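You operate a simulated robot arm through the tools that you are given. There is no shell and no other tool. Be economical: measure what you need, move in short steps, check, and stop when the job is done.

You are at the controls of a simulated robot arm. One attempt, no reset.

Task
Rub the flash off the lot 2 button, then dust its underside.
Fine: use the rubbing block and the dust box; the button ends on seat FOUR of the white tray, print up; dust lid shut; the other buttons stay.

Only the result counts: the job must be done as asked and must still hold three seconds after the hand-in. Knocking over, shifting, dropping, spilling or breaking anything else fails it. A push-on lid holds only when it is set on centred and level and pressed home; a screw cap is set on level and turned clockwise until tight.

Robot
A 6-joint arm with a two-finger parallel gripper on a trunk, on a base that drives. Base frame: it is fixed to the floor where the robot stands at the start and does not move with it; the origin is under the middle of the robot, x ahead of it, y to its left, z up. Units: m, rad, N and s.
With the tool pointing down near the work surface it reaches from about 0.28 to 0.68 m from the robot's upright axis, wherever it stands. Its first joint turns from -2.897 to 2.897 rad. Places, roughly: dust box lid [0.5, 0.2, 0.9]; dust pad [0.5, 0.2, 0.9]; rubbing block [0.5, 0.4, 0.9]; seat four of the white tray [0.7, 0.3, 0.9]. Payload 1.57 kg.
Tool frame: the origin (TCP) lies between the finger pads and is the grasp point; the fingertips stand 0.03 m ahead of it; z points along the fingers, y is the line along which they close. The gripper opens to 0.11 m. The fingers are 0.024 m wide and 0.012 m thick; the gripper's body (0.048 by 0.112 m) begins 0.078 m behind the TCP.
Orientation is that of the tool frame in the base frame, as a unit quaternion [x, y, z, w]. With the fingers straight down and closing along the base's y, the tool's x points along the base's -x, its y along +y and its z along -z.

Tools
- The arm moves only by the tool servo_tool. Its argument "increments" is a list of rows, each an object (a shift or turn left out is 0, a gripper value left out holds the last) with "dp": the shift along the tool's x, y, z in units of 300 mm (1.0 is 300 mm), a list of three; "angular": the turn, a rotation vector about the tool's x, y, z in units of 120 degrees (1.0 is 120 degrees), a list of three. In form: [{"dp": [dx, dy, dz], "angular": [rx, ry, rz]}, ...]. A call has 1 to 20 rows; each row is the pose to reach, as a shift and turn from the pose commanded when the call began, along the tool's axes at that moment. "grip" is the closure, from 0 (fully open) to 1 (shut), set as the call begins (left out, the last holds). A call with a number of a shift or a turn outside -1 to 1 is refused whole. A row lasts 0.2 s, in which the tool goes at most 0.05 m and 0.15 rad; a call with a longer step from one row to the next is refused whole, and so is a gripper value outside its range. A pose out of reach is approached as far as the arm can. The call stops where the force on the tool passes 90 N (or 10 N more than at its start, if that is more) or the arm is blocked; 0.2 s more then pass. The fingers move at their own pace (about 0.108 m/s each) and stop on an object; they squeeze with about 41 N. The grip force told is the motor's: it shows also when the fingers shut on nothing. Time passes only in rows, and 0.2 s behind the last, so rows that repeat a pose let the fingers close. It gives the time, the measured TCP pose, the force on the tool (base axes), the opening and the grip force at its end, in the units of the frame above (readings bear some noise), with the torque about the TCP (base axes, N m) and any sound that the robot's microphone picked up, and new pictures: "views" is both (left out), scene, wrist or none.
- Cameras (640 x 400 px; columns grow to the right, rows downward): "scene" is now at [0.0456, 0.1536, 1.6666]; the picture's right is [0.21, -0.98, 0.00], its down [-0.85, -0.19, -0.48] and it looks along [0.47, 0.10, -0.87] (base axes); focal length 252 px, centre (320, 200). "wrist" rides on the gripper at [0.07, 0.016, -0.141] in the tool frame; the picture's right is [-0.23, 0.97, 0.00], its down [-0.86, -0.20, -0.48] and it looks along [-0.47, -0.11, 0.88] (tool axes); focal length 222 px, centre (320, 200). There is no depth. A picture from a camera that has moved, and an enlarged one, comes with that camera's place and axes in the base frame and with its lens.
- move_column(by): slides the trunk up (or, below 0, down) by that many m; the arm and the scene camera ride with it, the base frame stays. It gives what a move gives, with no picture.
- steer(legs): drives the robot by 1 to 6 legs, each [ahead, left, turn to the left] in m, m and rad, along the robot's own axes; the way and the turn of a leg run together, so that a leg with both is an arc; at most 1.5 m and 3.142 rad a leg. The arm and the cameras ride along, it lands a little off, and it stops where it bumps. It gives what a move gives, and a new picture of the scene camera.
- turn_head(pan, tilt): turns the head with the scene camera to pan (to the left, within 2.094 rad either way) and tilt (down, from -0.506 to 1.204), counted from straight ahead of the robot. It gives what a move gives, and a new picture of the scene camera.
- zoom(camera, box): a new picture of the part [left, top, right, bottom] of that camera's present view, enlarged. The clock stands still meanwhile.
- sign_off(): hands the job in; it is judged then, once.

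Work in short steps. Places have to be worked out from the pictures, the camera data and where the tool is seen: move nearer, look again, correct. Check each grasp and each placing, and mend what went wrong. You have 120 turns and 260 pictures in all, those below and enlarged ones among them. Open the gripper and draw the arm clear of the work before you hand the job in, unless the task says otherwise; then end with one line.

The tools are called after ">>>" as a command line: name --argument value ..., lists and objects as JSON in quotes. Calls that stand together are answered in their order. servo_tool: Moves the arm, as the interface text tells. Its arguments: {"type":"object","properties":{"increments":{"type":"array","items":{"type":"object","properties":{"dp":{"type":"array","items":{"type":"number"}},"angular":{"type":"array","items":{"type":"number"}}}}},"grip":{"type":"number"},"views":{"type":"string","enum":["both","scene","wrist","none"]}},"required":["increments"]} The other tools are called the same way: move_column (by) slides the trunk up or down; steer (legs) drives the base; turn_head (pan, tilt) turns the head that bears the scene camera; zoom (camera, box) takes an enlarged picture of a part of a camera's view; sign_off () hands the job in.

At the start:

```text
time_s: 0.0
position: [0.3129, 0.2447, 1.1765]
ee_rot: [0.001, 1.0, 0.0, 0.0]
force: [-0.2, 1.1, -0.1]
ft_torque: [-0.03, 0.01, 0.0]
finger_gap: 0.11
gripper_force: 0.0
trunk travel left (down, up): [-0.275, 0.315]
robot x, y, heading: [-0.0017, 0.0026, 0.001]
head pan, tilt: [0.213, 1.065]
```

scene: 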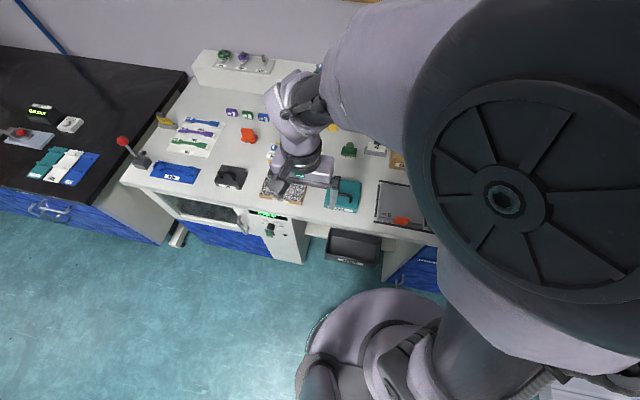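
wrist: 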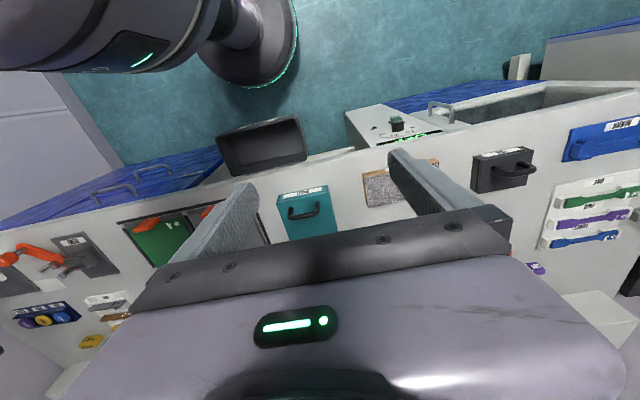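

The pictures show a crowded bench; I'll enlarge parts of both views to find the items.

>>> zoom --camera "scene" --box '[120, 40, 290, 220]'

>>> zoom --camera "scene" --box '[250, 120, 440, 240]'

>>> zoom --camera "wrist" --box '[0, 180, 240, 350]'

>>> zoom --camera "wrist" --box '[440, 80, 640, 280]'

```text
2.22 times, centred on (205, 130) of scene
camera zoom: at [0.0456, 0.1536, 1.6666], right [0.21, -0.98, 0.0], down [-0.85, -0.19, -0.48], along [0.47, 0.1, -0.87], focal length 560 px, centre (576, 356)
```

zoom: 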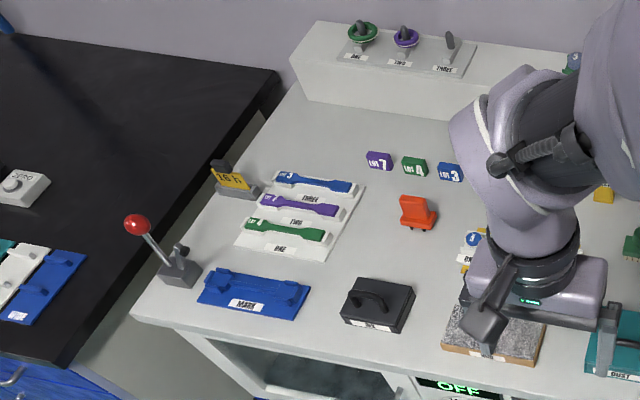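

```text
3.33 times, centred on (345, 180) of scene
camera zoom: at [0.0456, 0.1536, 1.6666], right [0.21, -0.98, 0.0], down [-0.85, -0.19, -0.48], along [0.47, 0.1, -0.87], focal length 839 px, centre (237, 267)
```

zoom: 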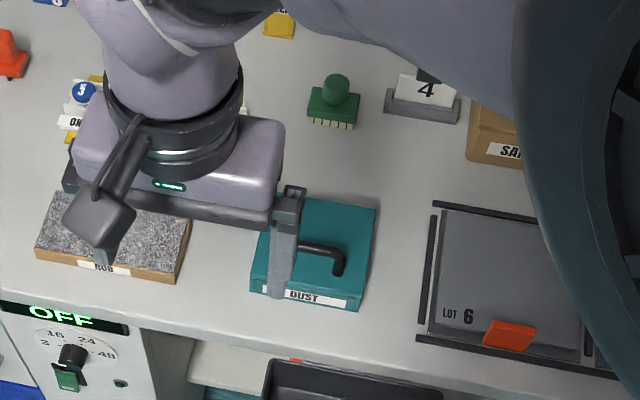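

```text
2.35 times, centred on (120, 265) of wrist
camera zoom: at [0.2435, 0.2611, 1.3177], right [0.23, 0.97, 0.0], down [0.86, -0.2, 0.48], along [0.47, -0.11, -0.88], focal length 523 px, centre (791, 47)
```

zoom: 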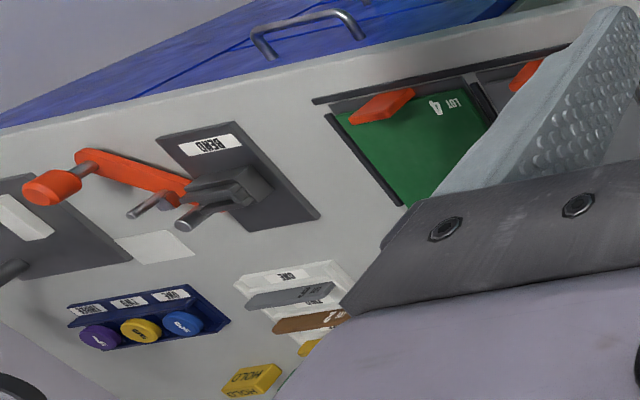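

```text
2.00 times, centred on (540, 180) of wrist
camera zoom: at [0.2435, 0.2611, 1.3177], right [0.23, 0.97, 0.0], down [0.86, -0.2, 0.48], along [0.47, -0.11, -0.88], focal length 444 px, centre (-120, 240)
```

zoom: 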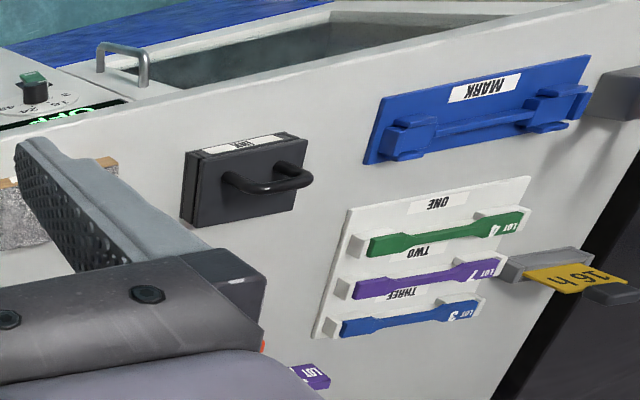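

The arm hides the area around the white tray, so I'll swing it to the right for a clear view.

>>> servo_tool --increments '[{"dp": [0, -0.16, 0]}, {"dp": [0, -0.32, 0]}, {"dp": [0, -0.48, 0]}, {"dp": [0, -0.64, 0]}, {"dp": [0, -0.8, 0]}, {"dp": [0, -0.96, 0]}]' --views "both"

```text
time_s: 1.4
position: [0.3119, -0.0468, 1.1745]
ee_rot: [0.0, 1.0, 0.0, 0.0]
force: [0.0, 0.7, -0.6]
ft_torque: [0.01, -0.01, -0.01]
finger_gap: 0.11
gripper_force: 0.2
trunk travel left (down, up): [-0.275, 0.315]
robot x, y, heading: [0.0011, 0.0028, 0.002]
head pan, tilt: [0.213, 1.065]
camera scene: at [0.0498, 0.1456, 1.6696], right [0.1, -0.99, 0.0], down [-0.85, -0.09, -0.52], along [0.52, 0.05, -0.85], focal length 252 px, centre (320, 200)
camera wrist: at [0.2414, -0.0302, 1.3161], right [0.23, 0.97, 0.0], down [0.85, -0.2, 0.48], along [0.47, -0.11, -0.88], focal length 222 px, centre (320, 200)
```

scene: 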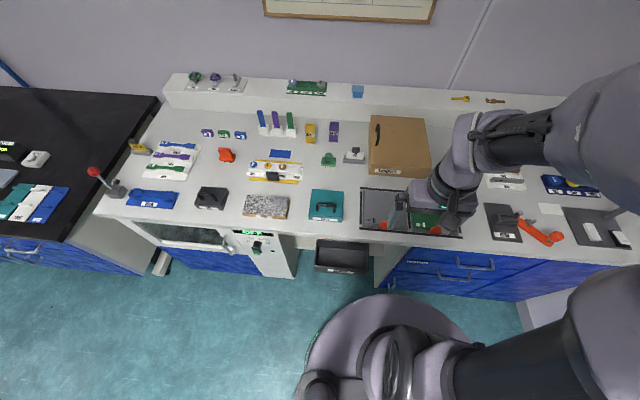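
wrist: 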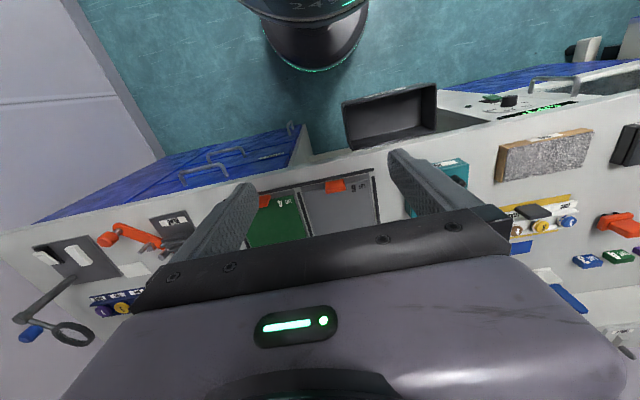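

Now the tray is visible; I'll enlarge it and the other candidates.

>>> zoom --camera "scene" --box '[235, 140, 315, 190]'

>>> zoom --camera "scene" --box '[180, 60, 440, 230]'

>>> zoom --camera "wrist" --box '[490, 180, 640, 270]'

>>> zoom --camera "scene" --box '[440, 80, 640, 260]'

```text
8.00 times, centred on (275, 165) of scene
camera zoom: at [0.0498, 0.1456, 1.6696], right [0.1, -0.99, 0.0], down [-0.85, -0.09, -0.52], along [0.52, 0.05, -0.85], focal length 2014 px, centre (680, 480)
```

zoom: 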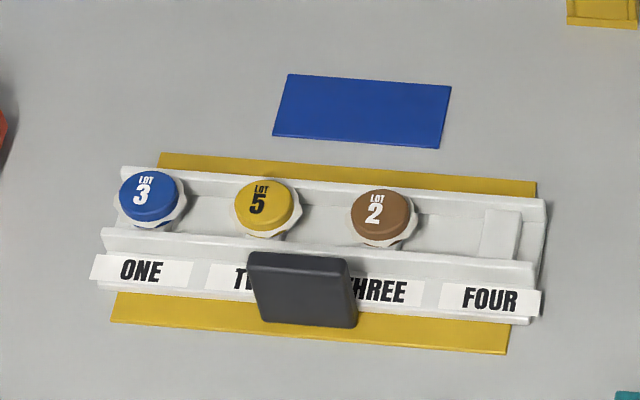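

```text
2.35 times, centred on (310, 145) of scene
camera zoom: at [0.0498, 0.1456, 1.6696], right [0.1, -0.99, 0.0], down [-0.85, -0.09, -0.52], along [0.52, 0.05, -0.85], focal length 592 px, centre (344, 329)
```

zoom: 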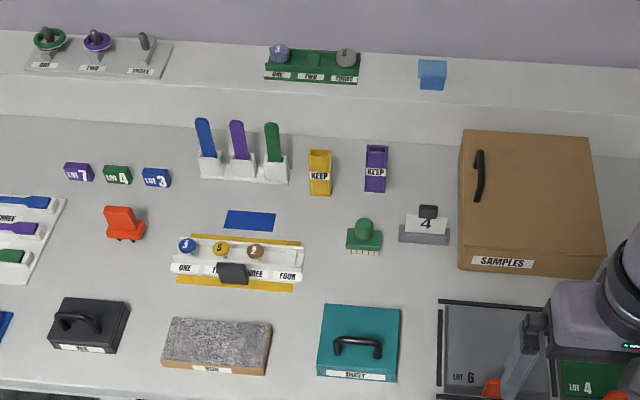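

```text
4.27 times, centred on (565, 225) of wrist
camera zoom: at [0.2414, -0.0302, 1.3161], right [0.23, 0.97, 0.0], down [0.85, -0.2, 0.48], along [0.47, -0.11, -0.88], focal length 948 px, centre (-725, 93)
```

zoom: 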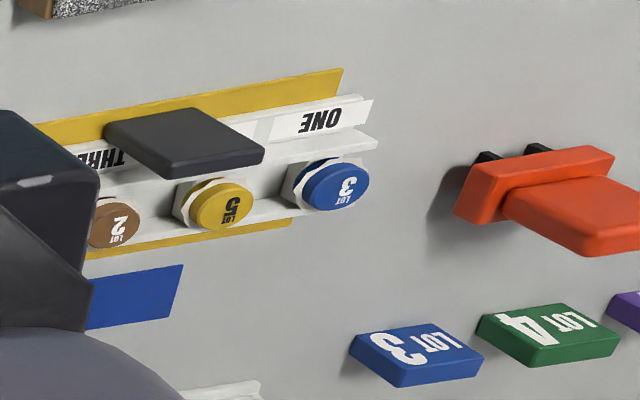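

```text
2.22 times, centred on (540, 170) of scene
camera zoom: at [0.0498, 0.1456, 1.6696], right [0.1, -0.99, 0.0], down [-0.85, -0.09, -0.52], along [0.52, 0.05, -0.85], focal length 560 px, centre (-169, 267)
```

zoom: 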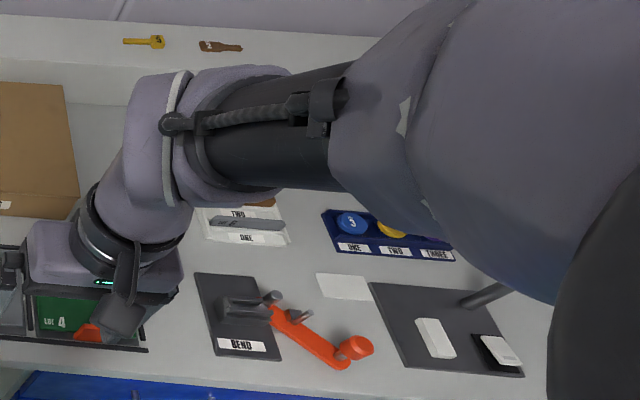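

The lot 2 button (brown) sits on seat THREE at about (0.64, 0.34), beyond the reach from here. I'll drive left about 0.3 m, backing slightly first to clear the bin.

>>> steer --legs '[[-0.04, 0, 0], [0, 0.3, 0], [0.03, 0, 0]]'

```text
time_s: 4.3
position: [0.3035, 0.2484, 1.1738]
ee_rot: [-0.001, 1.0, 0.0, -0.001]
force: [0.8, 0.1, -0.2]
ft_torque: [-0.02, 0.05, 0.0]
finger_gap: 0.11
gripper_force: 0.1
trunk travel left (down, up): [-0.275, 0.315]
robot x, y, heading: [-0.0103, 0.2917, -0.001]
head pan, tilt: [0.213, 1.065]
camera scene: at [0.0418, 0.4396, 1.6688], right [0.11, -0.99, 0.0], down [-0.85, -0.09, -0.51], along [0.51, 0.06, -0.86], focal length 252 px, centre (320, 200)
```

scene: 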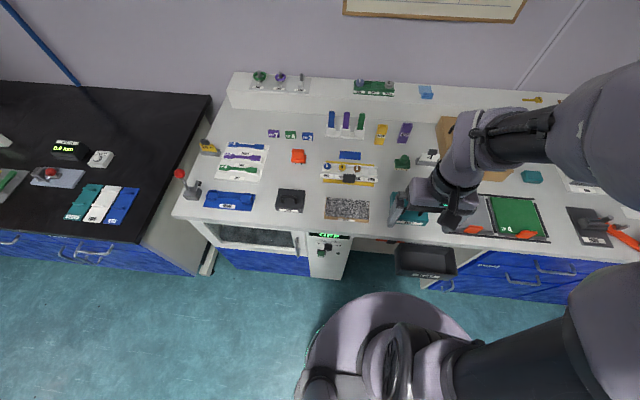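

Now I'll bring the wrist camera over the tray to look closely.

>>> servo_tool --increments '[{"dp": [-0.12, 0.06, 0.04]}, {"dp": [-0.24, 0.12, 0.08]}, {"dp": [-0.36, 0.18, 0.12]}, {"dp": [-0.48, 0.24, 0.16]}, {"dp": [-0.6, 0.31, 0.2]}, {"dp": [-0.72, 0.37, 0.25]}]' --views "both"

```text
time_s: 5.7
position: [0.5176, 0.3602, 1.1002]
ee_rot: [0.001, 1.0, -0.001, 0.0]
force: [-0.2, 0.9, 0.0]
ft_torque: [0.01, 0.0, 0.02]
finger_gap: 0.1099
gripper_force: 0.1
trunk travel left (down, up): [-0.275, 0.315]
robot x, y, heading: [-0.0096, 0.2886, 0.004]
head pan, tilt: [0.213, 1.065]
camera scene: at [0.0374, 0.4463, 1.6665], right [0.21, -0.98, 0.0], down [-0.86, -0.19, -0.48], along [0.47, 0.1, -0.88], focal length 252 px, centre (320, 200)
camera wrist: at [0.4485, 0.3771, 1.2408], right [0.23, 0.97, 0.0], down [0.86, -0.2, 0.48], along [0.47, -0.11, -0.88], focal length 222 px, centre (320, 200)
```

scene: 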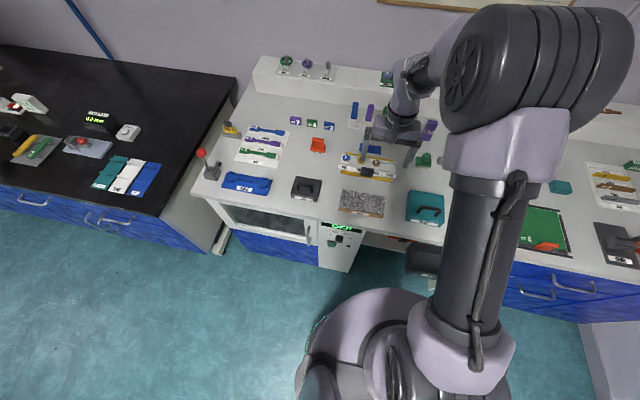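
wrist: 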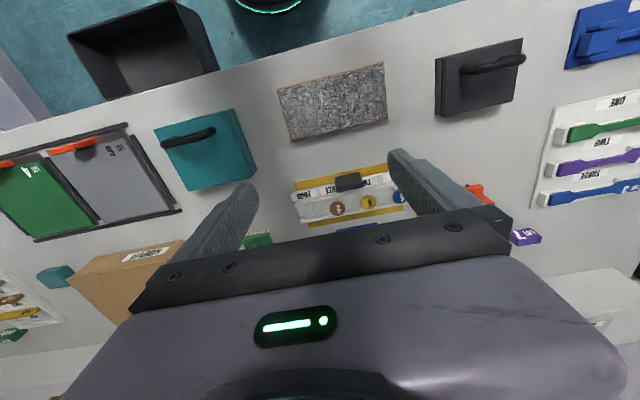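

>>> zoom --camera "wrist" --box '[280, 155, 420, 242]'

>>> zoom --camera "wrist" --box '[140, 50, 400, 200]'

>>> zoom --camera "scene" --box '[320, 130, 450, 230]'

```text
4.57 times, centred on (350, 198) of wrist
camera zoom: at [0.4485, 0.3771, 1.2408], right [0.23, 0.97, 0.0], down [0.86, -0.2, 0.48], along [0.47, -0.11, -0.88], focal length 1015 px, centre (183, 207)
```

zoom: 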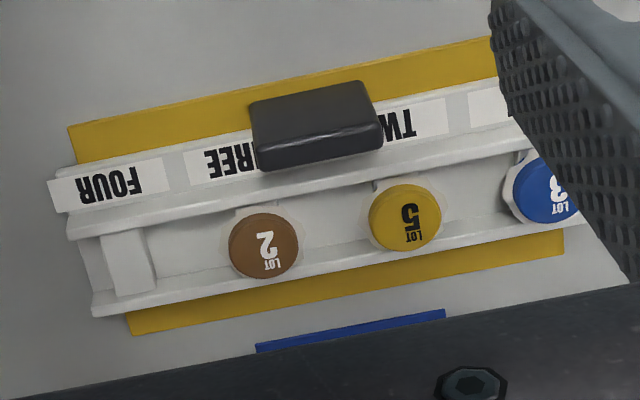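

```text
2.46 times, centred on (270, 125) of wrist
camera zoom: at [0.4485, 0.3771, 1.2408], right [0.23, 0.97, 0.0], down [0.86, -0.2, 0.48], along [0.47, -0.11, -0.88], focal length 547 px, centre (443, 385)
```

zoom: 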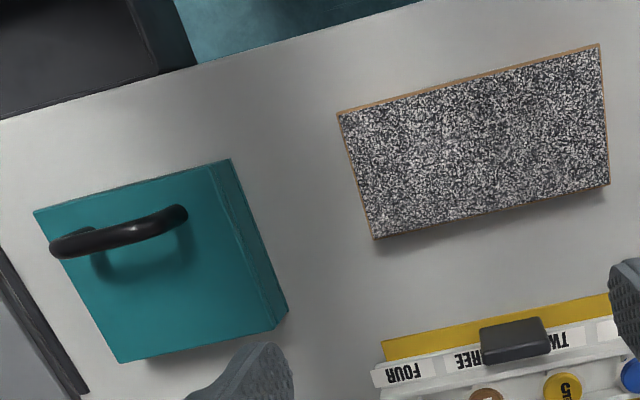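

```text
4.00 times, centred on (385, 180) of scene
camera zoom: at [0.0374, 0.4463, 1.6665], right [0.21, -0.98, 0.0], down [-0.86, -0.19, -0.48], along [0.47, 0.1, -0.88], focal length 1007 px, centre (60, 280)
```

zoom: 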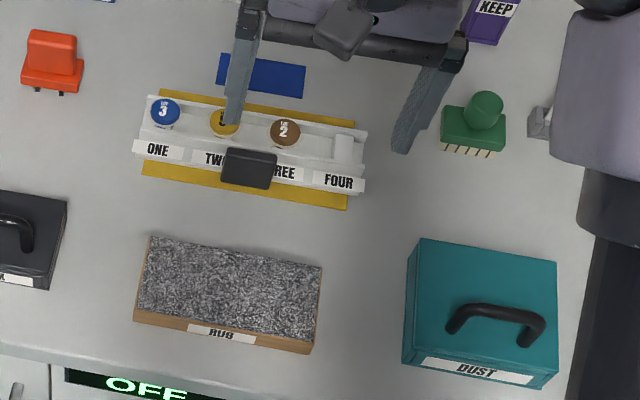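

The button top is at roughly (0.68, 0.36, 0.86), right at the limit of reach, so I'll drive 0.06 m ahead and then lower the camera for a close look.

>>> steer --legs '[[0.06, 0.02, 0]]'

>>> servo_tool --increments '[{"dp": [-0.06, 0.0, 0.1]}, {"dp": [-0.12, -0.03, 0.22]}, {"dp": [-0.13, -0.03, 0.35]}, {"dp": [-0.13, -0.03, 0.42]}]' --views "both"

>>> zoom --camera "wrist" --box '[200, 100, 440, 250]'

```text
time_s: 6.7
position: [0.5773, 0.3806, 1.1009]
ee_rot: [0.0, 1.0, -0.001, -0.001]
force: [0.0, 0.5, -1.2]
ft_torque: [-0.03, 0.01, 0.01]
finger_gap: 0.1098
gripper_force: 0.1
trunk travel left (down, up): [-0.275, 0.315]
robot x, y, heading: [0.0479, 0.3135, -0.003]
head pan, tilt: [0.213, 1.065]
camera scene: at [0.0972, 0.4666, 1.6665], right [0.21, -0.98, 0.0], down [-0.86, -0.19, -0.48], along [0.47, 0.1, -0.88], focal length 252 px, centre (320, 200)
```

scene: 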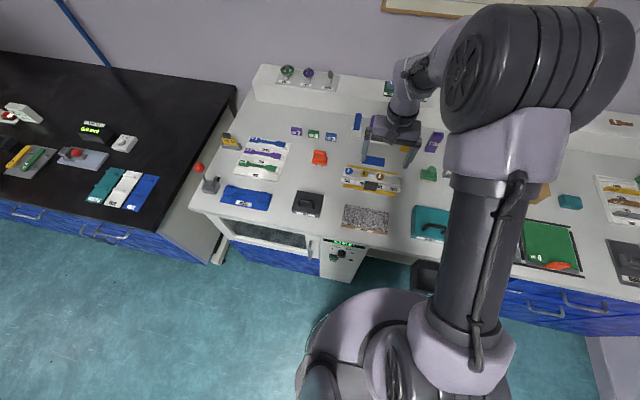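

```text
time_s: 7.7
position: [0.6162, 0.373, 0.9706]
ee_rot: [0.0, 1.0, 0.0, 0.0]
force: [-0.1, 0.0, 0.5]
ft_torque: [0.0, -0.01, -0.01]
finger_gap: 0.1099
gripper_force: 0.0
trunk travel left (down, up): [-0.275, 0.315]
robot x, y, heading: [0.0523, 0.3144, 0.002]
head pan, tilt: [0.213, 1.065]
camera scene: at [0.0959, 0.466, 1.6667], right [0.21, -0.98, 0.0], down [-0.85, -0.19, -0.48], along [0.47, 0.1, -0.87], focal length 252 px, centre (320, 200)
camera wrist: at [0.5468, 0.3889, 1.1112], right [0.23, 0.97, 0.0], down [0.86, -0.2, 0.48], along [0.47, -0.11, -0.88], focal length 222 px, centre (320, 200)
```

scene: 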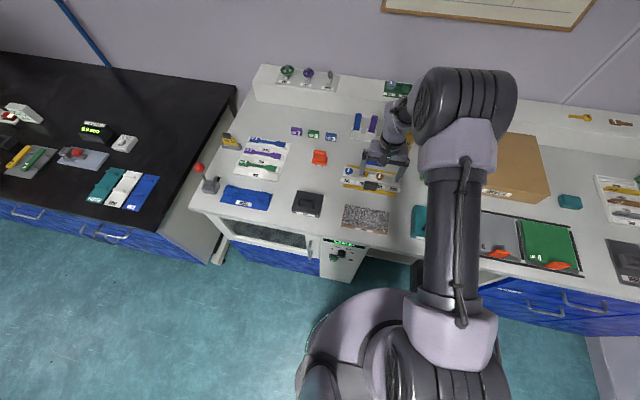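
wrist: 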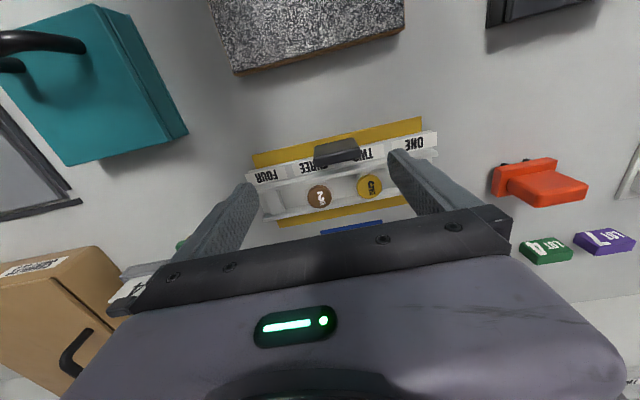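

```text
2.67 times, centred on (320, 175) of wrist
camera zoom: at [0.5468, 0.3889, 1.1112], right [0.23, 0.97, 0.0], down [0.86, -0.2, 0.48], along [0.47, -0.11, -0.88], focal length 592 px, centre (320, 267)
```

zoom: 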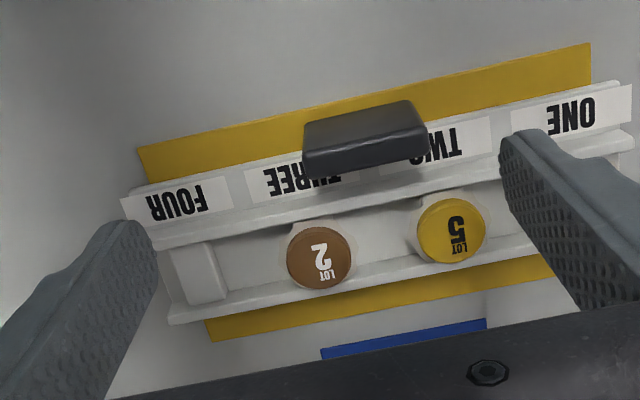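

I'll enlarge the tray from the scene camera and estimate heights of the button and the black block.

>>> zoom --camera "scene" --box '[335, 155, 415, 205]'

>>> zoom --camera "wrist" --box '[250, 120, 410, 220]'

```text
8.00 times, centred on (375, 180) of scene
camera zoom: at [0.0959, 0.466, 1.6667], right [0.21, -0.98, 0.0], down [-0.85, -0.19, -0.48], along [0.47, 0.1, -0.87], focal length 2014 px, centre (-120, 360)
```

zoom: 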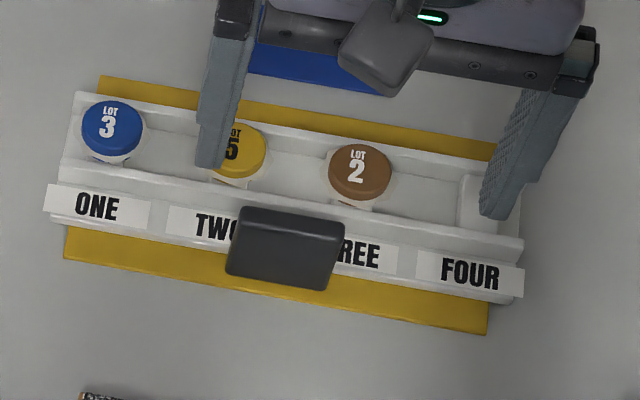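

```text
4.00 times, centred on (330, 170) of wrist
camera zoom: at [0.5468, 0.3889, 1.1112], right [0.23, 0.97, 0.0], down [0.86, -0.2, 0.48], along [0.47, -0.11, -0.88], focal length 888 px, centre (280, 320)
```

zoom: 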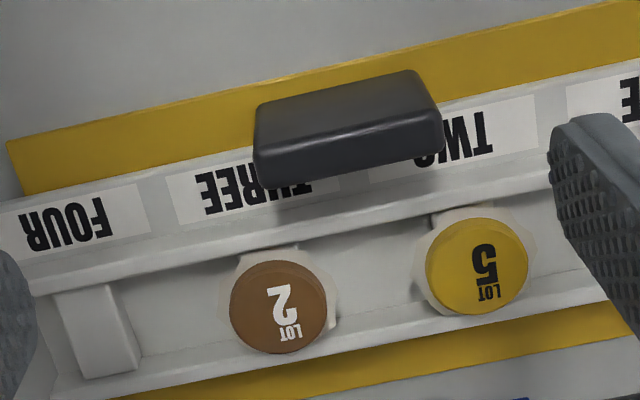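

I'll shift the camera 80 mm forward for a stereo pair to fix heights.

>>> servo_tool --increments '[{"dp": [-0.13, 0, 0]}, {"dp": [-0.267, 0, 0]}]' --views "wrist"

>>> zoom --camera "wrist" --box '[250, 40, 410, 140]'

```text
time_s: 8.3
position: [0.6964, 0.37, 0.9716]
ee_rot: [-0.001, 1.0, 0.0, -0.001]
force: [0.5, -0.5, 0.6]
ft_torque: [-0.01, 0.02, -0.01]
finger_gap: 0.1102
gripper_force: 0.1
trunk travel left (down, up): [-0.275, 0.315]
robot x, y, heading: [0.0507, 0.3128, 0.002]
head pan, tilt: [0.213, 1.065]
camera wrist: at [0.627, 0.387, 1.1125], right [0.23, 0.97, 0.0], down [0.86, -0.2, 0.48], along [0.46, -0.11, -0.88], focal length 222 px, centre (320, 200)
```

wrist: 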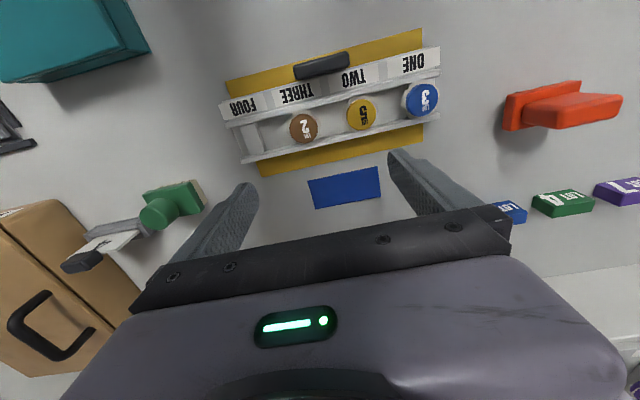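

```text
4.00 times, centred on (330, 90) of wrist
camera zoom: at [0.627, 0.387, 1.1125], right [0.23, 0.97, 0.0], down [0.86, -0.2, 0.48], along [0.46, -0.11, -0.88], focal length 888 px, centre (280, 640)
```

zoom: 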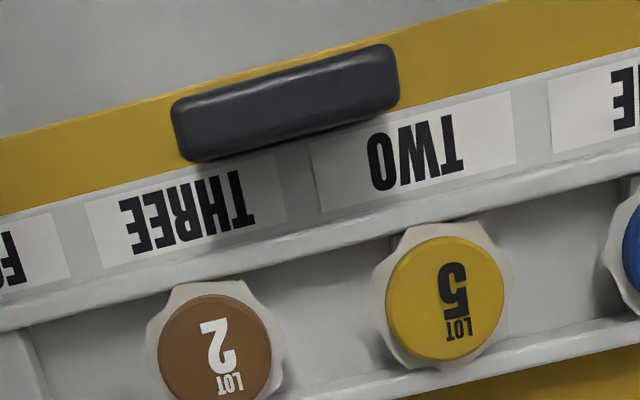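

Stereo puts the cap top at about (0.663, 0.362, 0.886) with the black block's top slightly lower. To see the button's side profile I'll draw back and tilt the tool so the camera looks lower.

>>> servo_tool --increments '[{"dp": [0.11, 0, 0], "angular": [0, -0.06, 0]}, {"dp": [0.22, 0, 0], "angular": [0, -0.12, 0]}, {"dp": [0.33, 0, 0], "angular": [0, -0.18, 0]}, {"dp": [0.443, 0.01, 0.05], "angular": [0, -0.239, 0]}]' --views "wrist"

>>> zoom --camera "wrist" --box '[280, 155, 376, 215]'

```text
time_s: 9.3
position: [0.5746, 0.3961, 0.961]
ee_rot: [-0.006, 0.977, 0.048, 0.206]
force: [0.0, 0.0, -0.3]
ft_torque: [-0.01, 0.0, -0.01]
finger_gap: 0.1102
gripper_force: 0.1
out of reach, approached as far as the arm can: row 3, 4
trunk travel left (down, up): [-0.275, 0.315]
robot x, y, heading: [0.0519, 0.3091, -0.001]
head pan, tilt: [0.213, 1.065]
camera wrist: at [0.453, 0.3994, 1.0625], right [0.17, 0.97, 0.18], down [0.6, -0.25, 0.76], along [0.78, -0.03, -0.62], focal length 222 px, centre (320, 200)
```

wrist: 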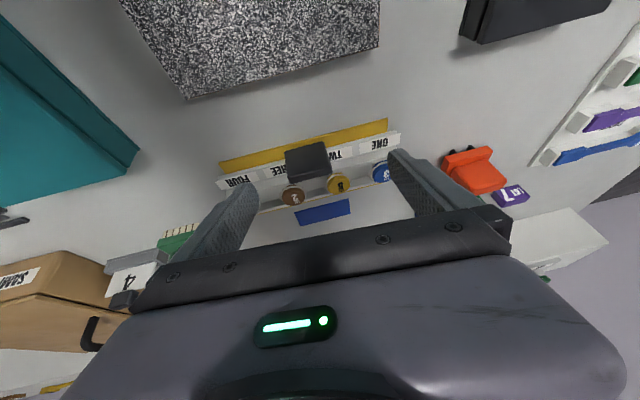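

```text
6.67 times, centred on (328, 185) of wrist
camera zoom: at [0.453, 0.3994, 1.0625], right [0.17, 0.97, 0.18], down [0.6, -0.25, 0.76], along [0.78, -0.03, -0.62], focal length 1481 px, centre (267, 300)
```

zoom: 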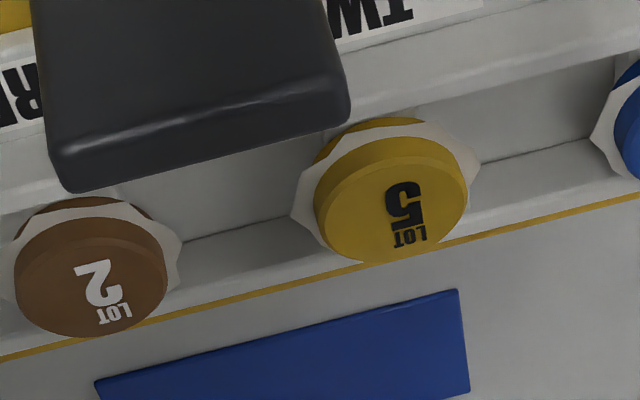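

The button is a ~10 mm disc with a thin irregular flash around its rim at about mid-height. I'll straighten the tool again and raise it, then probe heights with a closed gripper.

>>> servo_tool --increments '[{"dp": [-0.06, 0, -0.02], "angular": [0, 0.06, 0]}, {"dp": [-0.12, 0, -0.04], "angular": [0, 0.12, 0]}, {"dp": [-0.18, 0, -0.06], "angular": [0, 0.18, 0]}, {"dp": [-0.226, 0, -0.066], "angular": [0, 0.239, 0]}]' --views "none" --grip 1

```text
time_s: 10.3
position: [0.614, 0.3747, 1.0076]
ee_rot: [-0.002, 1.0, 0.0, 0.0]
force: [0.3, -0.7, 0.9]
ft_torque: [0.02, 0.01, 0.02]
finger_gap: 0.0
gripper_force: 22.0
out of reach, approached as far as the arm can: row 1
trunk travel left (down, up): [-0.275, 0.315]
robot x, y, heading: [0.0503, 0.3143, 0.0]
head pan, tilt: [0.213, 1.065]
```

Straight again. I'll move over seat FOUR and look.

>>> servo_tool --increments '[{"dp": [-0.08, -0.115, 0.03]}, {"dp": [-0.16, -0.23, 0.06]}, {"dp": [-0.16, -0.23, 0.155]}]' --views "both"

>>> zoom --camera "wrist" --box '[240, 110, 400, 210]'

>>> zoom --camera "scene" --box '[335, 145, 431, 205]'

```text
time_s: 11.1
position: [0.664, 0.3042, 0.9599]
ee_rot: [-0.001, 1.0, 0.0, 0.0]
force: [0.2, 0.2, 0.2]
ft_torque: [0.0, 0.02, 0.01]
finger_gap: 0.0
gripper_force: 20.6
trunk travel left (down, up): [-0.275, 0.315]
robot x, y, heading: [0.0496, 0.3115, -0.001]
head pan, tilt: [0.213, 1.065]
camera scene: at [0.0962, 0.4664, 1.6666], right [0.21, -0.98, 0.0], down [-0.85, -0.19, -0.48], along [0.47, 0.1, -0.88], focal length 252 px, centre (320, 200)
camera wrist: at [0.593, 0.3199, 1.1015], right [0.23, 0.97, 0.0], down [0.86, -0.2, 0.48], along [0.47, -0.11, -0.88], focal length 222 px, centre (320, 200)
```

scene: 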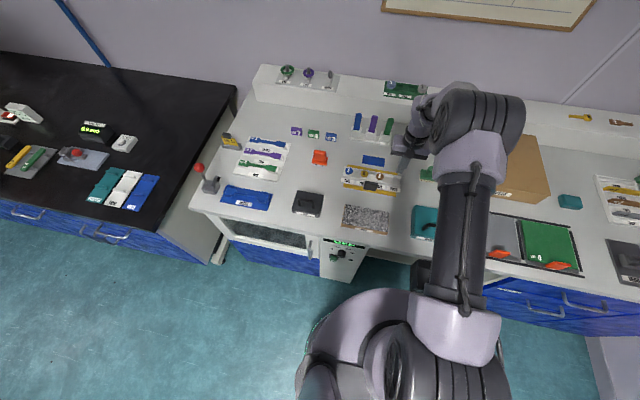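
wrist: 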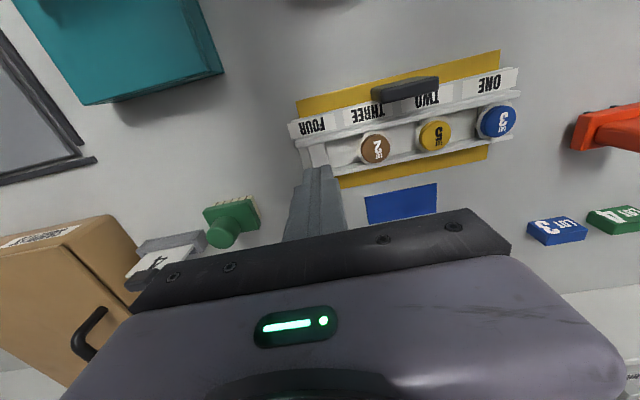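

```text
4.00 times, centred on (320, 160) of wrist
camera zoom: at [0.593, 0.3199, 1.1015], right [0.23, 0.97, 0.0], down [0.86, -0.2, 0.48], along [0.47, -0.11, -0.88], focal length 888 px, centre (320, 360)
```

zoom: 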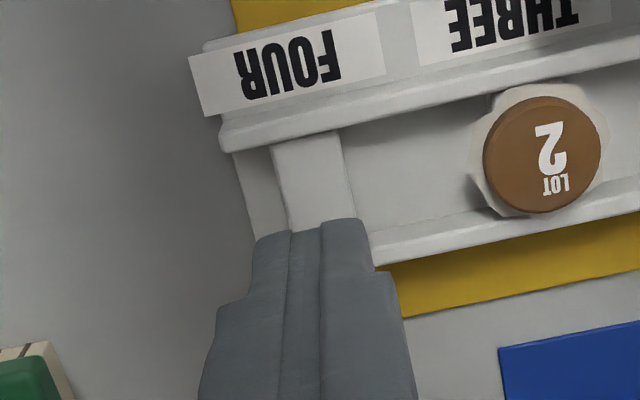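

```text
6.67 times, centred on (383, 175) of scene
camera zoom: at [0.0962, 0.4664, 1.6666], right [0.21, -0.98, 0.0], down [-0.85, -0.19, -0.48], along [0.47, 0.1, -0.88], focal length 1678 px, centre (-100, 367)
```

zoom: 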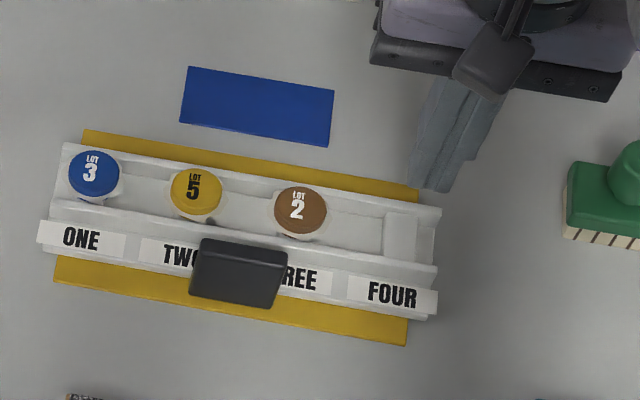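

Tip alignment agrees with the estimates: button at about (0.664, 0.361), FOUR at about (0.663, 0.304). I'll descend gently with closed fingers onto seat FOUR's block to measure its height.

>>> servo_tool --increments '[{"dp": [0, 0, 0.08]}, {"dp": [0, 0, 0.14]}, {"dp": [0, 0, 0.15]}, {"dp": [0, 0, 0.16]}, {"dp": [0, 0, 0.163]}, {"dp": [0, 0, 0.167]}]' --views "wrist"

```text
time_s: 12.5
position: [0.6626, 0.3054, 0.9123]
ee_rot: [-0.001, 1.0, 0.001, 0.0]
force: [-0.1, 0.4, 0.2]
ft_torque: [-0.02, 0.02, 0.02]
finger_gap: 0.0
gripper_force: 21.5
trunk travel left (down, up): [-0.275, 0.315]
robot x, y, heading: [0.0505, 0.3107, 0.003]
head pan, tilt: [0.213, 1.065]
camera wrist: at [0.5916, 0.3213, 1.0541], right [0.23, 0.97, 0.0], down [0.86, -0.2, 0.48], along [0.47, -0.11, -0.88], focal length 222 px, centre (320, 200)
```

wrist: 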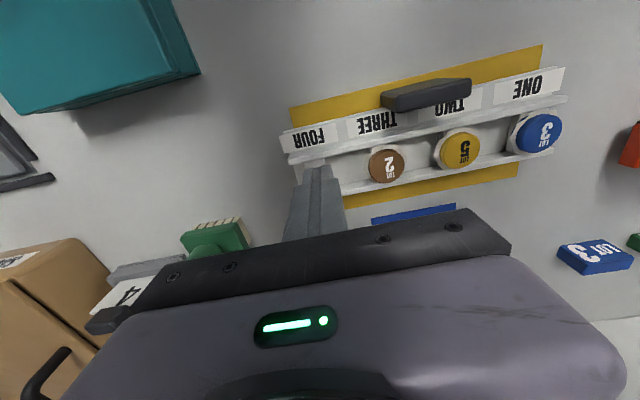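

No contact yet at tip height ~0.881. Going on down in 1.5 mm steps.

>>> servo_tool --increments '[{"dp": [0, 0, 0.005]}, {"dp": [0, 0, 0.01]}, {"dp": [0, 0, 0.015]}]' --views "none"

>>> servo_tool --increments '[{"dp": [0, 0, 0.005]}, {"dp": [0, 0, 0.01]}]' --views "none"

>>> servo_tool --increments '[{"dp": [0, 0, 0.005]}, {"dp": [0, 0, 0.01]}]' --views "wrist"

```text
time_s: 13.3
position: [0.6617, 0.3045, 0.9097]
ee_rot: [-0.001, 1.0, 0.0, 0.0]
force: [-0.3, -0.6, 0.7]
ft_torque: [-0.01, 0.01, -0.01]
finger_gap: 0.0002
gripper_force: 21.0
trunk travel left (down, up): [-0.275, 0.315]
robot x, y, heading: [0.0503, 0.3131, 0.002]
head pan, tilt: [0.213, 1.065]
```

```text
time_s: 13.9
position: [0.6628, 0.306, 0.9057]
ee_rot: [-0.001, 1.0, 0.0, 0.0]
force: [-0.3, 0.0, 0.7]
ft_torque: [0.03, -0.01, -0.02]
finger_gap: 0.0001
gripper_force: 21.4
trunk travel left (down, up): [-0.275, 0.315]
robot x, y, heading: [0.0515, 0.3125, 0.002]
head pan, tilt: [0.213, 1.065]
```

```text
time_s: 14.5
position: [0.6627, 0.3054, 0.9029]
ee_rot: [0.0, 1.0, 0.0, 0.001]
force: [-0.5, 0.3, 4.4]
ft_torque: [-0.03, 0.11, 0.04]
finger_gap: 0.0
gripper_force: 21.7
trunk travel left (down, up): [-0.275, 0.315]
robot x, y, heading: [0.0499, 0.3121, 0.006]
head pan, tilt: [0.213, 1.065]
camera wrist: at [0.5917, 0.3222, 1.0439], right [0.23, 0.97, 0.0], down [0.85, -0.2, 0.48], along [0.47, -0.11, -0.88], focal length 222 px, centre (320, 200)
```

wrist: 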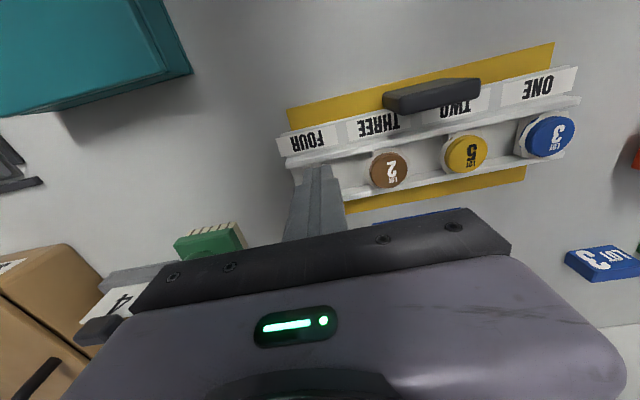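

Contact at tip height about 0.873 (4 N). I'll enlarge to check what it touches.

>>> zoom --camera "wrist" --box '[280, 110, 440, 210]'

>>> zoom --camera "scene" --box '[355, 150, 435, 200]'

```text
4.00 times, centred on (360, 160) of wrist
camera zoom: at [0.5917, 0.3222, 1.0439], right [0.23, 0.97, 0.0], down [0.85, -0.2, 0.48], along [0.47, -0.11, -0.88], focal length 888 px, centre (160, 360)
```

zoom: 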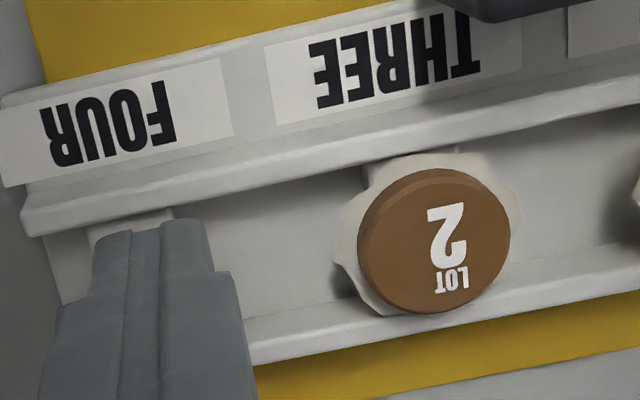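

```text
8.00 times, centred on (395, 175) of scene
camera zoom: at [0.0953, 0.4662, 1.6667], right [0.21, -0.98, 0.0], down [-0.85, -0.19, -0.48], along [0.47, 0.1, -0.87], focal length 2014 px, centre (-280, 400)
```

zoom: 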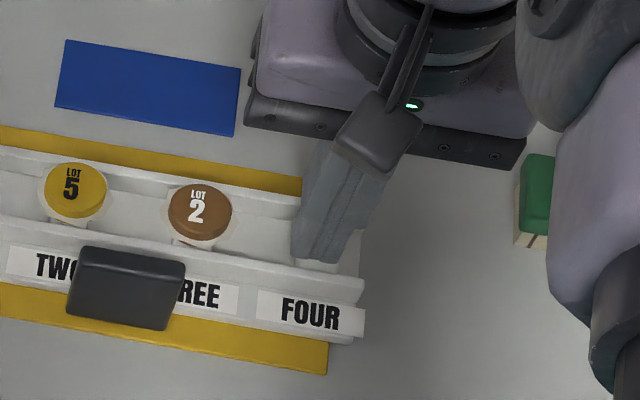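

The fingertip is on seat FOUR's block. Now I'll rise, open to about 44 mm and move over the lot 2 button.

>>> servo_tool --increments '[{"dp": [0, 0, -0.1]}, {"dp": [0, 0, -0.2]}, {"dp": [0, 0.09, -0.2]}, {"dp": [-0.003, 0.182, -0.2]}, {"dp": [-0.003, 0.182, -0.2]}]' --grip 0 --views "none"

>>> servo_tool --increments '[{"dp": [0, 0, 0]}, {"dp": [0, 0, 0.03]}]' --grip 0.58 --views "both"

>>> zoom --camera "wrist" --box '[240, 110, 400, 210]'

>>> zoom --camera "scene" --box '[340, 145, 420, 195]'

```text
time_s: 15.7
position: [0.6612, 0.3602, 0.9634]
ee_rot: [0.0, 1.0, 0.0, 0.0]
force: [0.3, -0.5, -0.4]
ft_torque: [-0.02, 0.01, -0.03]
finger_gap: 0.11
gripper_force: 0.0
trunk travel left (down, up): [-0.275, 0.315]
robot x, y, heading: [0.0512, 0.3139, -0.001]
head pan, tilt: [0.213, 1.065]
```

```text
time_s: 16.3
position: [0.6616, 0.3611, 0.9541]
ee_rot: [-0.002, 1.0, -0.001, 0.0]
force: [-1.1, 0.4, 0.7]
ft_torque: [0.0, -0.02, -0.02]
finger_gap: 0.0462
gripper_force: 0.0
trunk travel left (down, up): [-0.275, 0.315]
robot x, y, heading: [0.0522, 0.3117, -0.002]
head pan, tilt: [0.213, 1.065]
camera scene: at [0.096, 0.4662, 1.6666], right [0.21, -0.98, 0.0], down [-0.85, -0.19, -0.48], along [0.47, 0.1, -0.88], focal length 252 px, centre (320, 200)
camera wrist: at [0.5914, 0.3776, 1.095], right [0.23, 0.97, 0.0], down [0.86, -0.2, 0.48], along [0.47, -0.11, -0.88], focal length 222 px, centre (320, 200)
```

scene: 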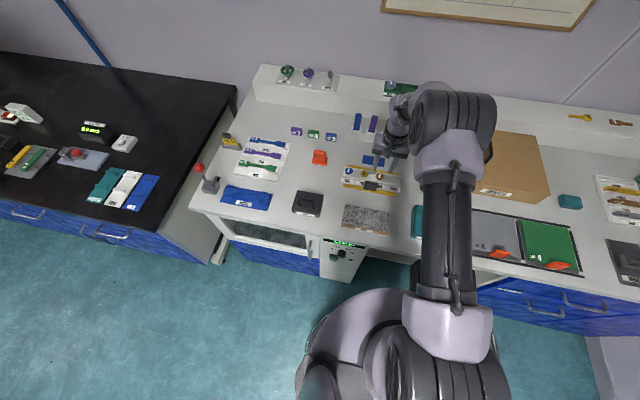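
wrist: 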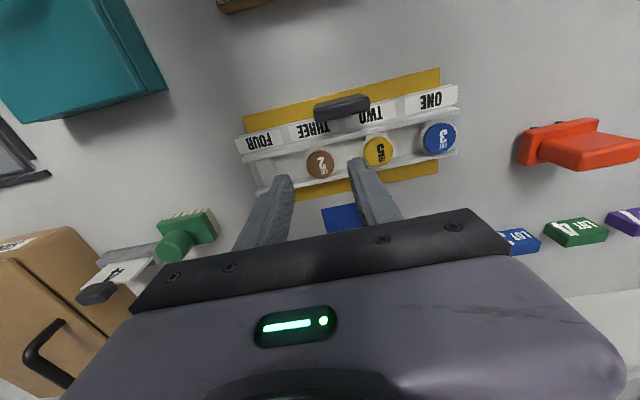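

```text
4.00 times, centred on (320, 160) of wrist
camera zoom: at [0.5914, 0.3776, 1.095], right [0.23, 0.97, 0.0], down [0.86, -0.2, 0.48], along [0.47, -0.11, -0.88], focal length 888 px, centre (320, 360)
```

zoom: 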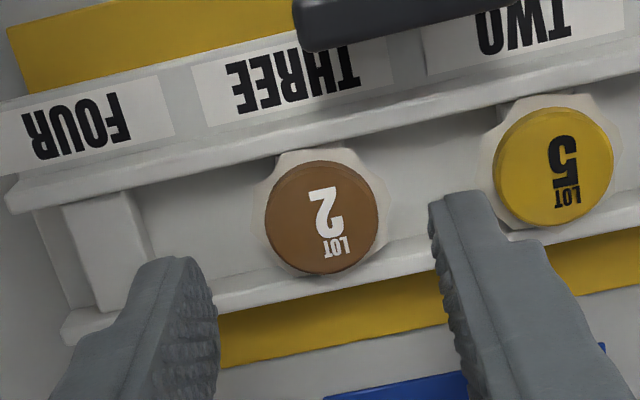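

```text
8.00 times, centred on (380, 170) of scene
camera zoom: at [0.096, 0.4662, 1.6666], right [0.21, -0.98, 0.0], down [-0.85, -0.19, -0.48], along [0.47, 0.1, -0.88], focal length 2014 px, centre (-160, 440)
```

zoom: 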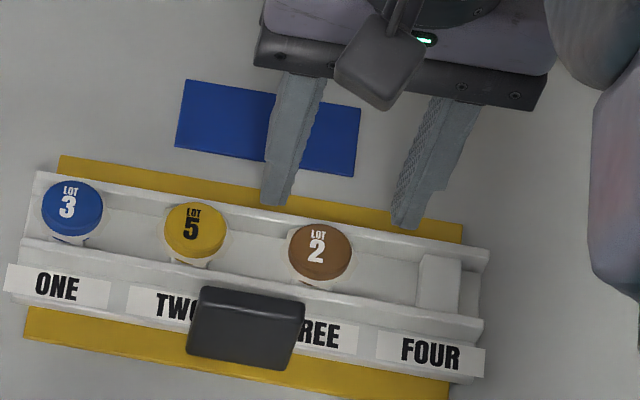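

Alignment looks good (button at about (0.664, 0.361)). I'll descend part way and check finger clearance to lot 5.

>>> servo_tool --increments '[{"dp": [-0.007, 0, 0.06]}, {"dp": [-0.007, 0, 0.1]}, {"dp": [-0.007, 0, 0.11]}]' --views "wrist"

>>> zoom --camera "wrist" --box '[240, 110, 400, 210]'

>>> zoom --camera "scene" --box '[340, 145, 420, 195]'

```text
time_s: 17.1
position: [0.6634, 0.3597, 0.9214]
ee_rot: [-0.001, 1.0, 0.0, 0.0]
force: [-0.3, -0.6, -1.1]
ft_torque: [0.0, 0.03, 0.0]
finger_gap: 0.0464
gripper_force: 0.2
trunk travel left (down, up): [-0.275, 0.315]
robot x, y, heading: [0.05, 0.3157, 0.006]
head pan, tilt: [0.213, 1.065]
camera wrist: at [0.5929, 0.3761, 1.0623], right [0.23, 0.97, 0.0], down [0.86, -0.2, 0.48], along [0.47, -0.11, -0.88], focal length 222 px, centre (320, 200)
```

wrist: 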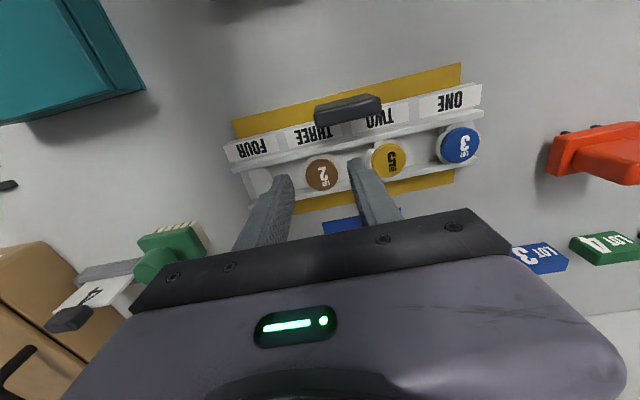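

```text
4.00 times, centred on (320, 160) of wrist
camera zoom: at [0.5929, 0.3761, 1.0623], right [0.23, 0.97, 0.0], down [0.86, -0.2, 0.48], along [0.47, -0.11, -0.88], focal length 888 px, centre (320, 360)
```

zoom: 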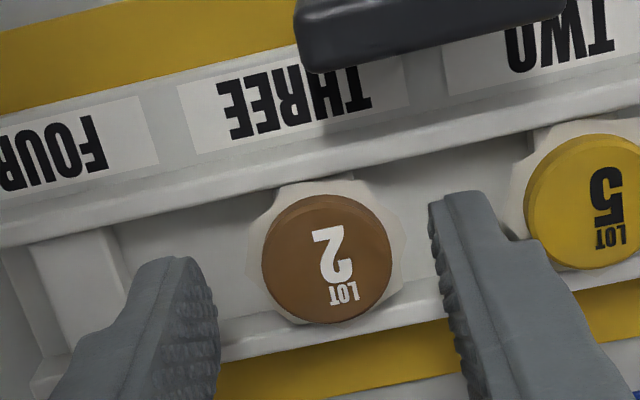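

```text
8.00 times, centred on (380, 170) of scene
camera zoom: at [0.0959, 0.4661, 1.6666], right [0.21, -0.98, 0.0], down [-0.85, -0.19, -0.48], along [0.47, 0.1, -0.87], focal length 2014 px, centre (-160, 440)
```

zoom: 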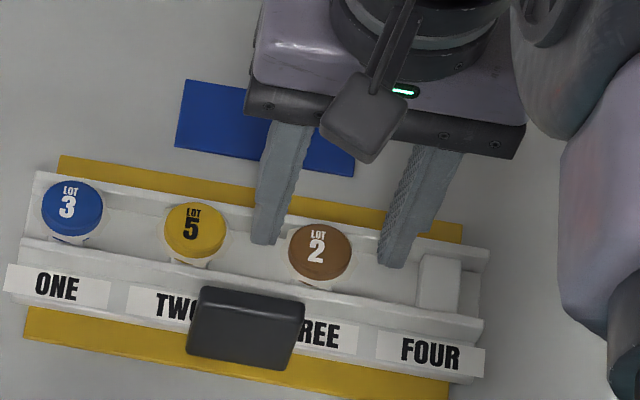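

Cameras agree the button is 2–5 mm toward +y of the finger midpoint. I'll shift +3 mm in y and descend so the tips reach just above the flash.

>>> servo_tool --increments '[{"dp": [0, 0.01, 0]}, {"dp": [0, 0.01, 0.018]}, {"dp": [0, 0.01, 0.034]}]' --views "wrist"

>>> zoom --camera "wrist" --box '[240, 110, 400, 210]'

>>> zoom --camera "scene" --box '[340, 145, 420, 195]'

```text
time_s: 17.9
position: [0.6634, 0.3628, 0.9113]
ee_rot: [-0.001, 1.0, 0.001, 0.0]
force: [-0.1, 1.2, 0.1]
ft_torque: [0.0, 0.01, 0.0]
finger_gap: 0.0461
gripper_force: 0.1
trunk travel left (down, up): [-0.275, 0.315]
robot x, y, heading: [0.049, 0.3136, 0.002]
head pan, tilt: [0.213, 1.065]
camera wrist: at [0.594, 0.3795, 1.0515], right [0.23, 0.97, 0.0], down [0.86, -0.2, 0.48], along [0.47, -0.11, -0.88], focal length 222 px, centre (320, 200)
```

wrist: 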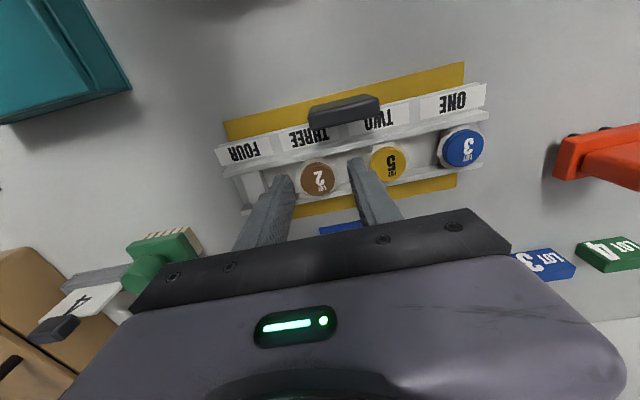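

```text
4.00 times, centred on (320, 160) of wrist
camera zoom: at [0.594, 0.3795, 1.0515], right [0.23, 0.97, 0.0], down [0.86, -0.2, 0.48], along [0.47, -0.11, -0.88], focal length 888 px, centre (320, 360)
```

zoom: 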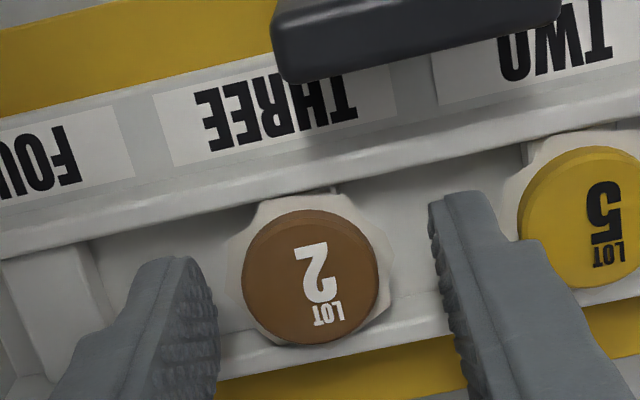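

```text
8.00 times, centred on (380, 170) of scene
camera zoom: at [0.0958, 0.4662, 1.6666], right [0.21, -0.98, 0.0], down [-0.85, -0.19, -0.48], along [0.47, 0.1, -0.87], focal length 2014 px, centre (-160, 440)
```

zoom: 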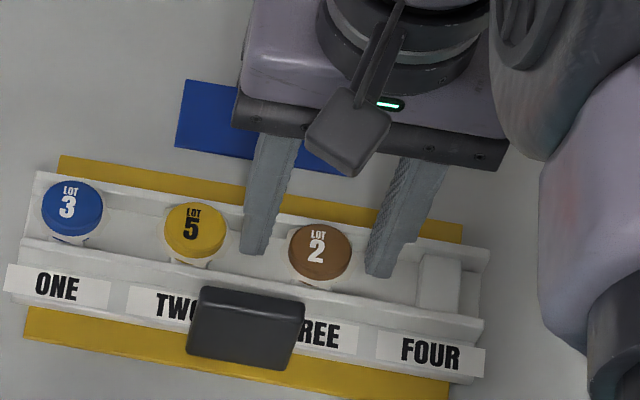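

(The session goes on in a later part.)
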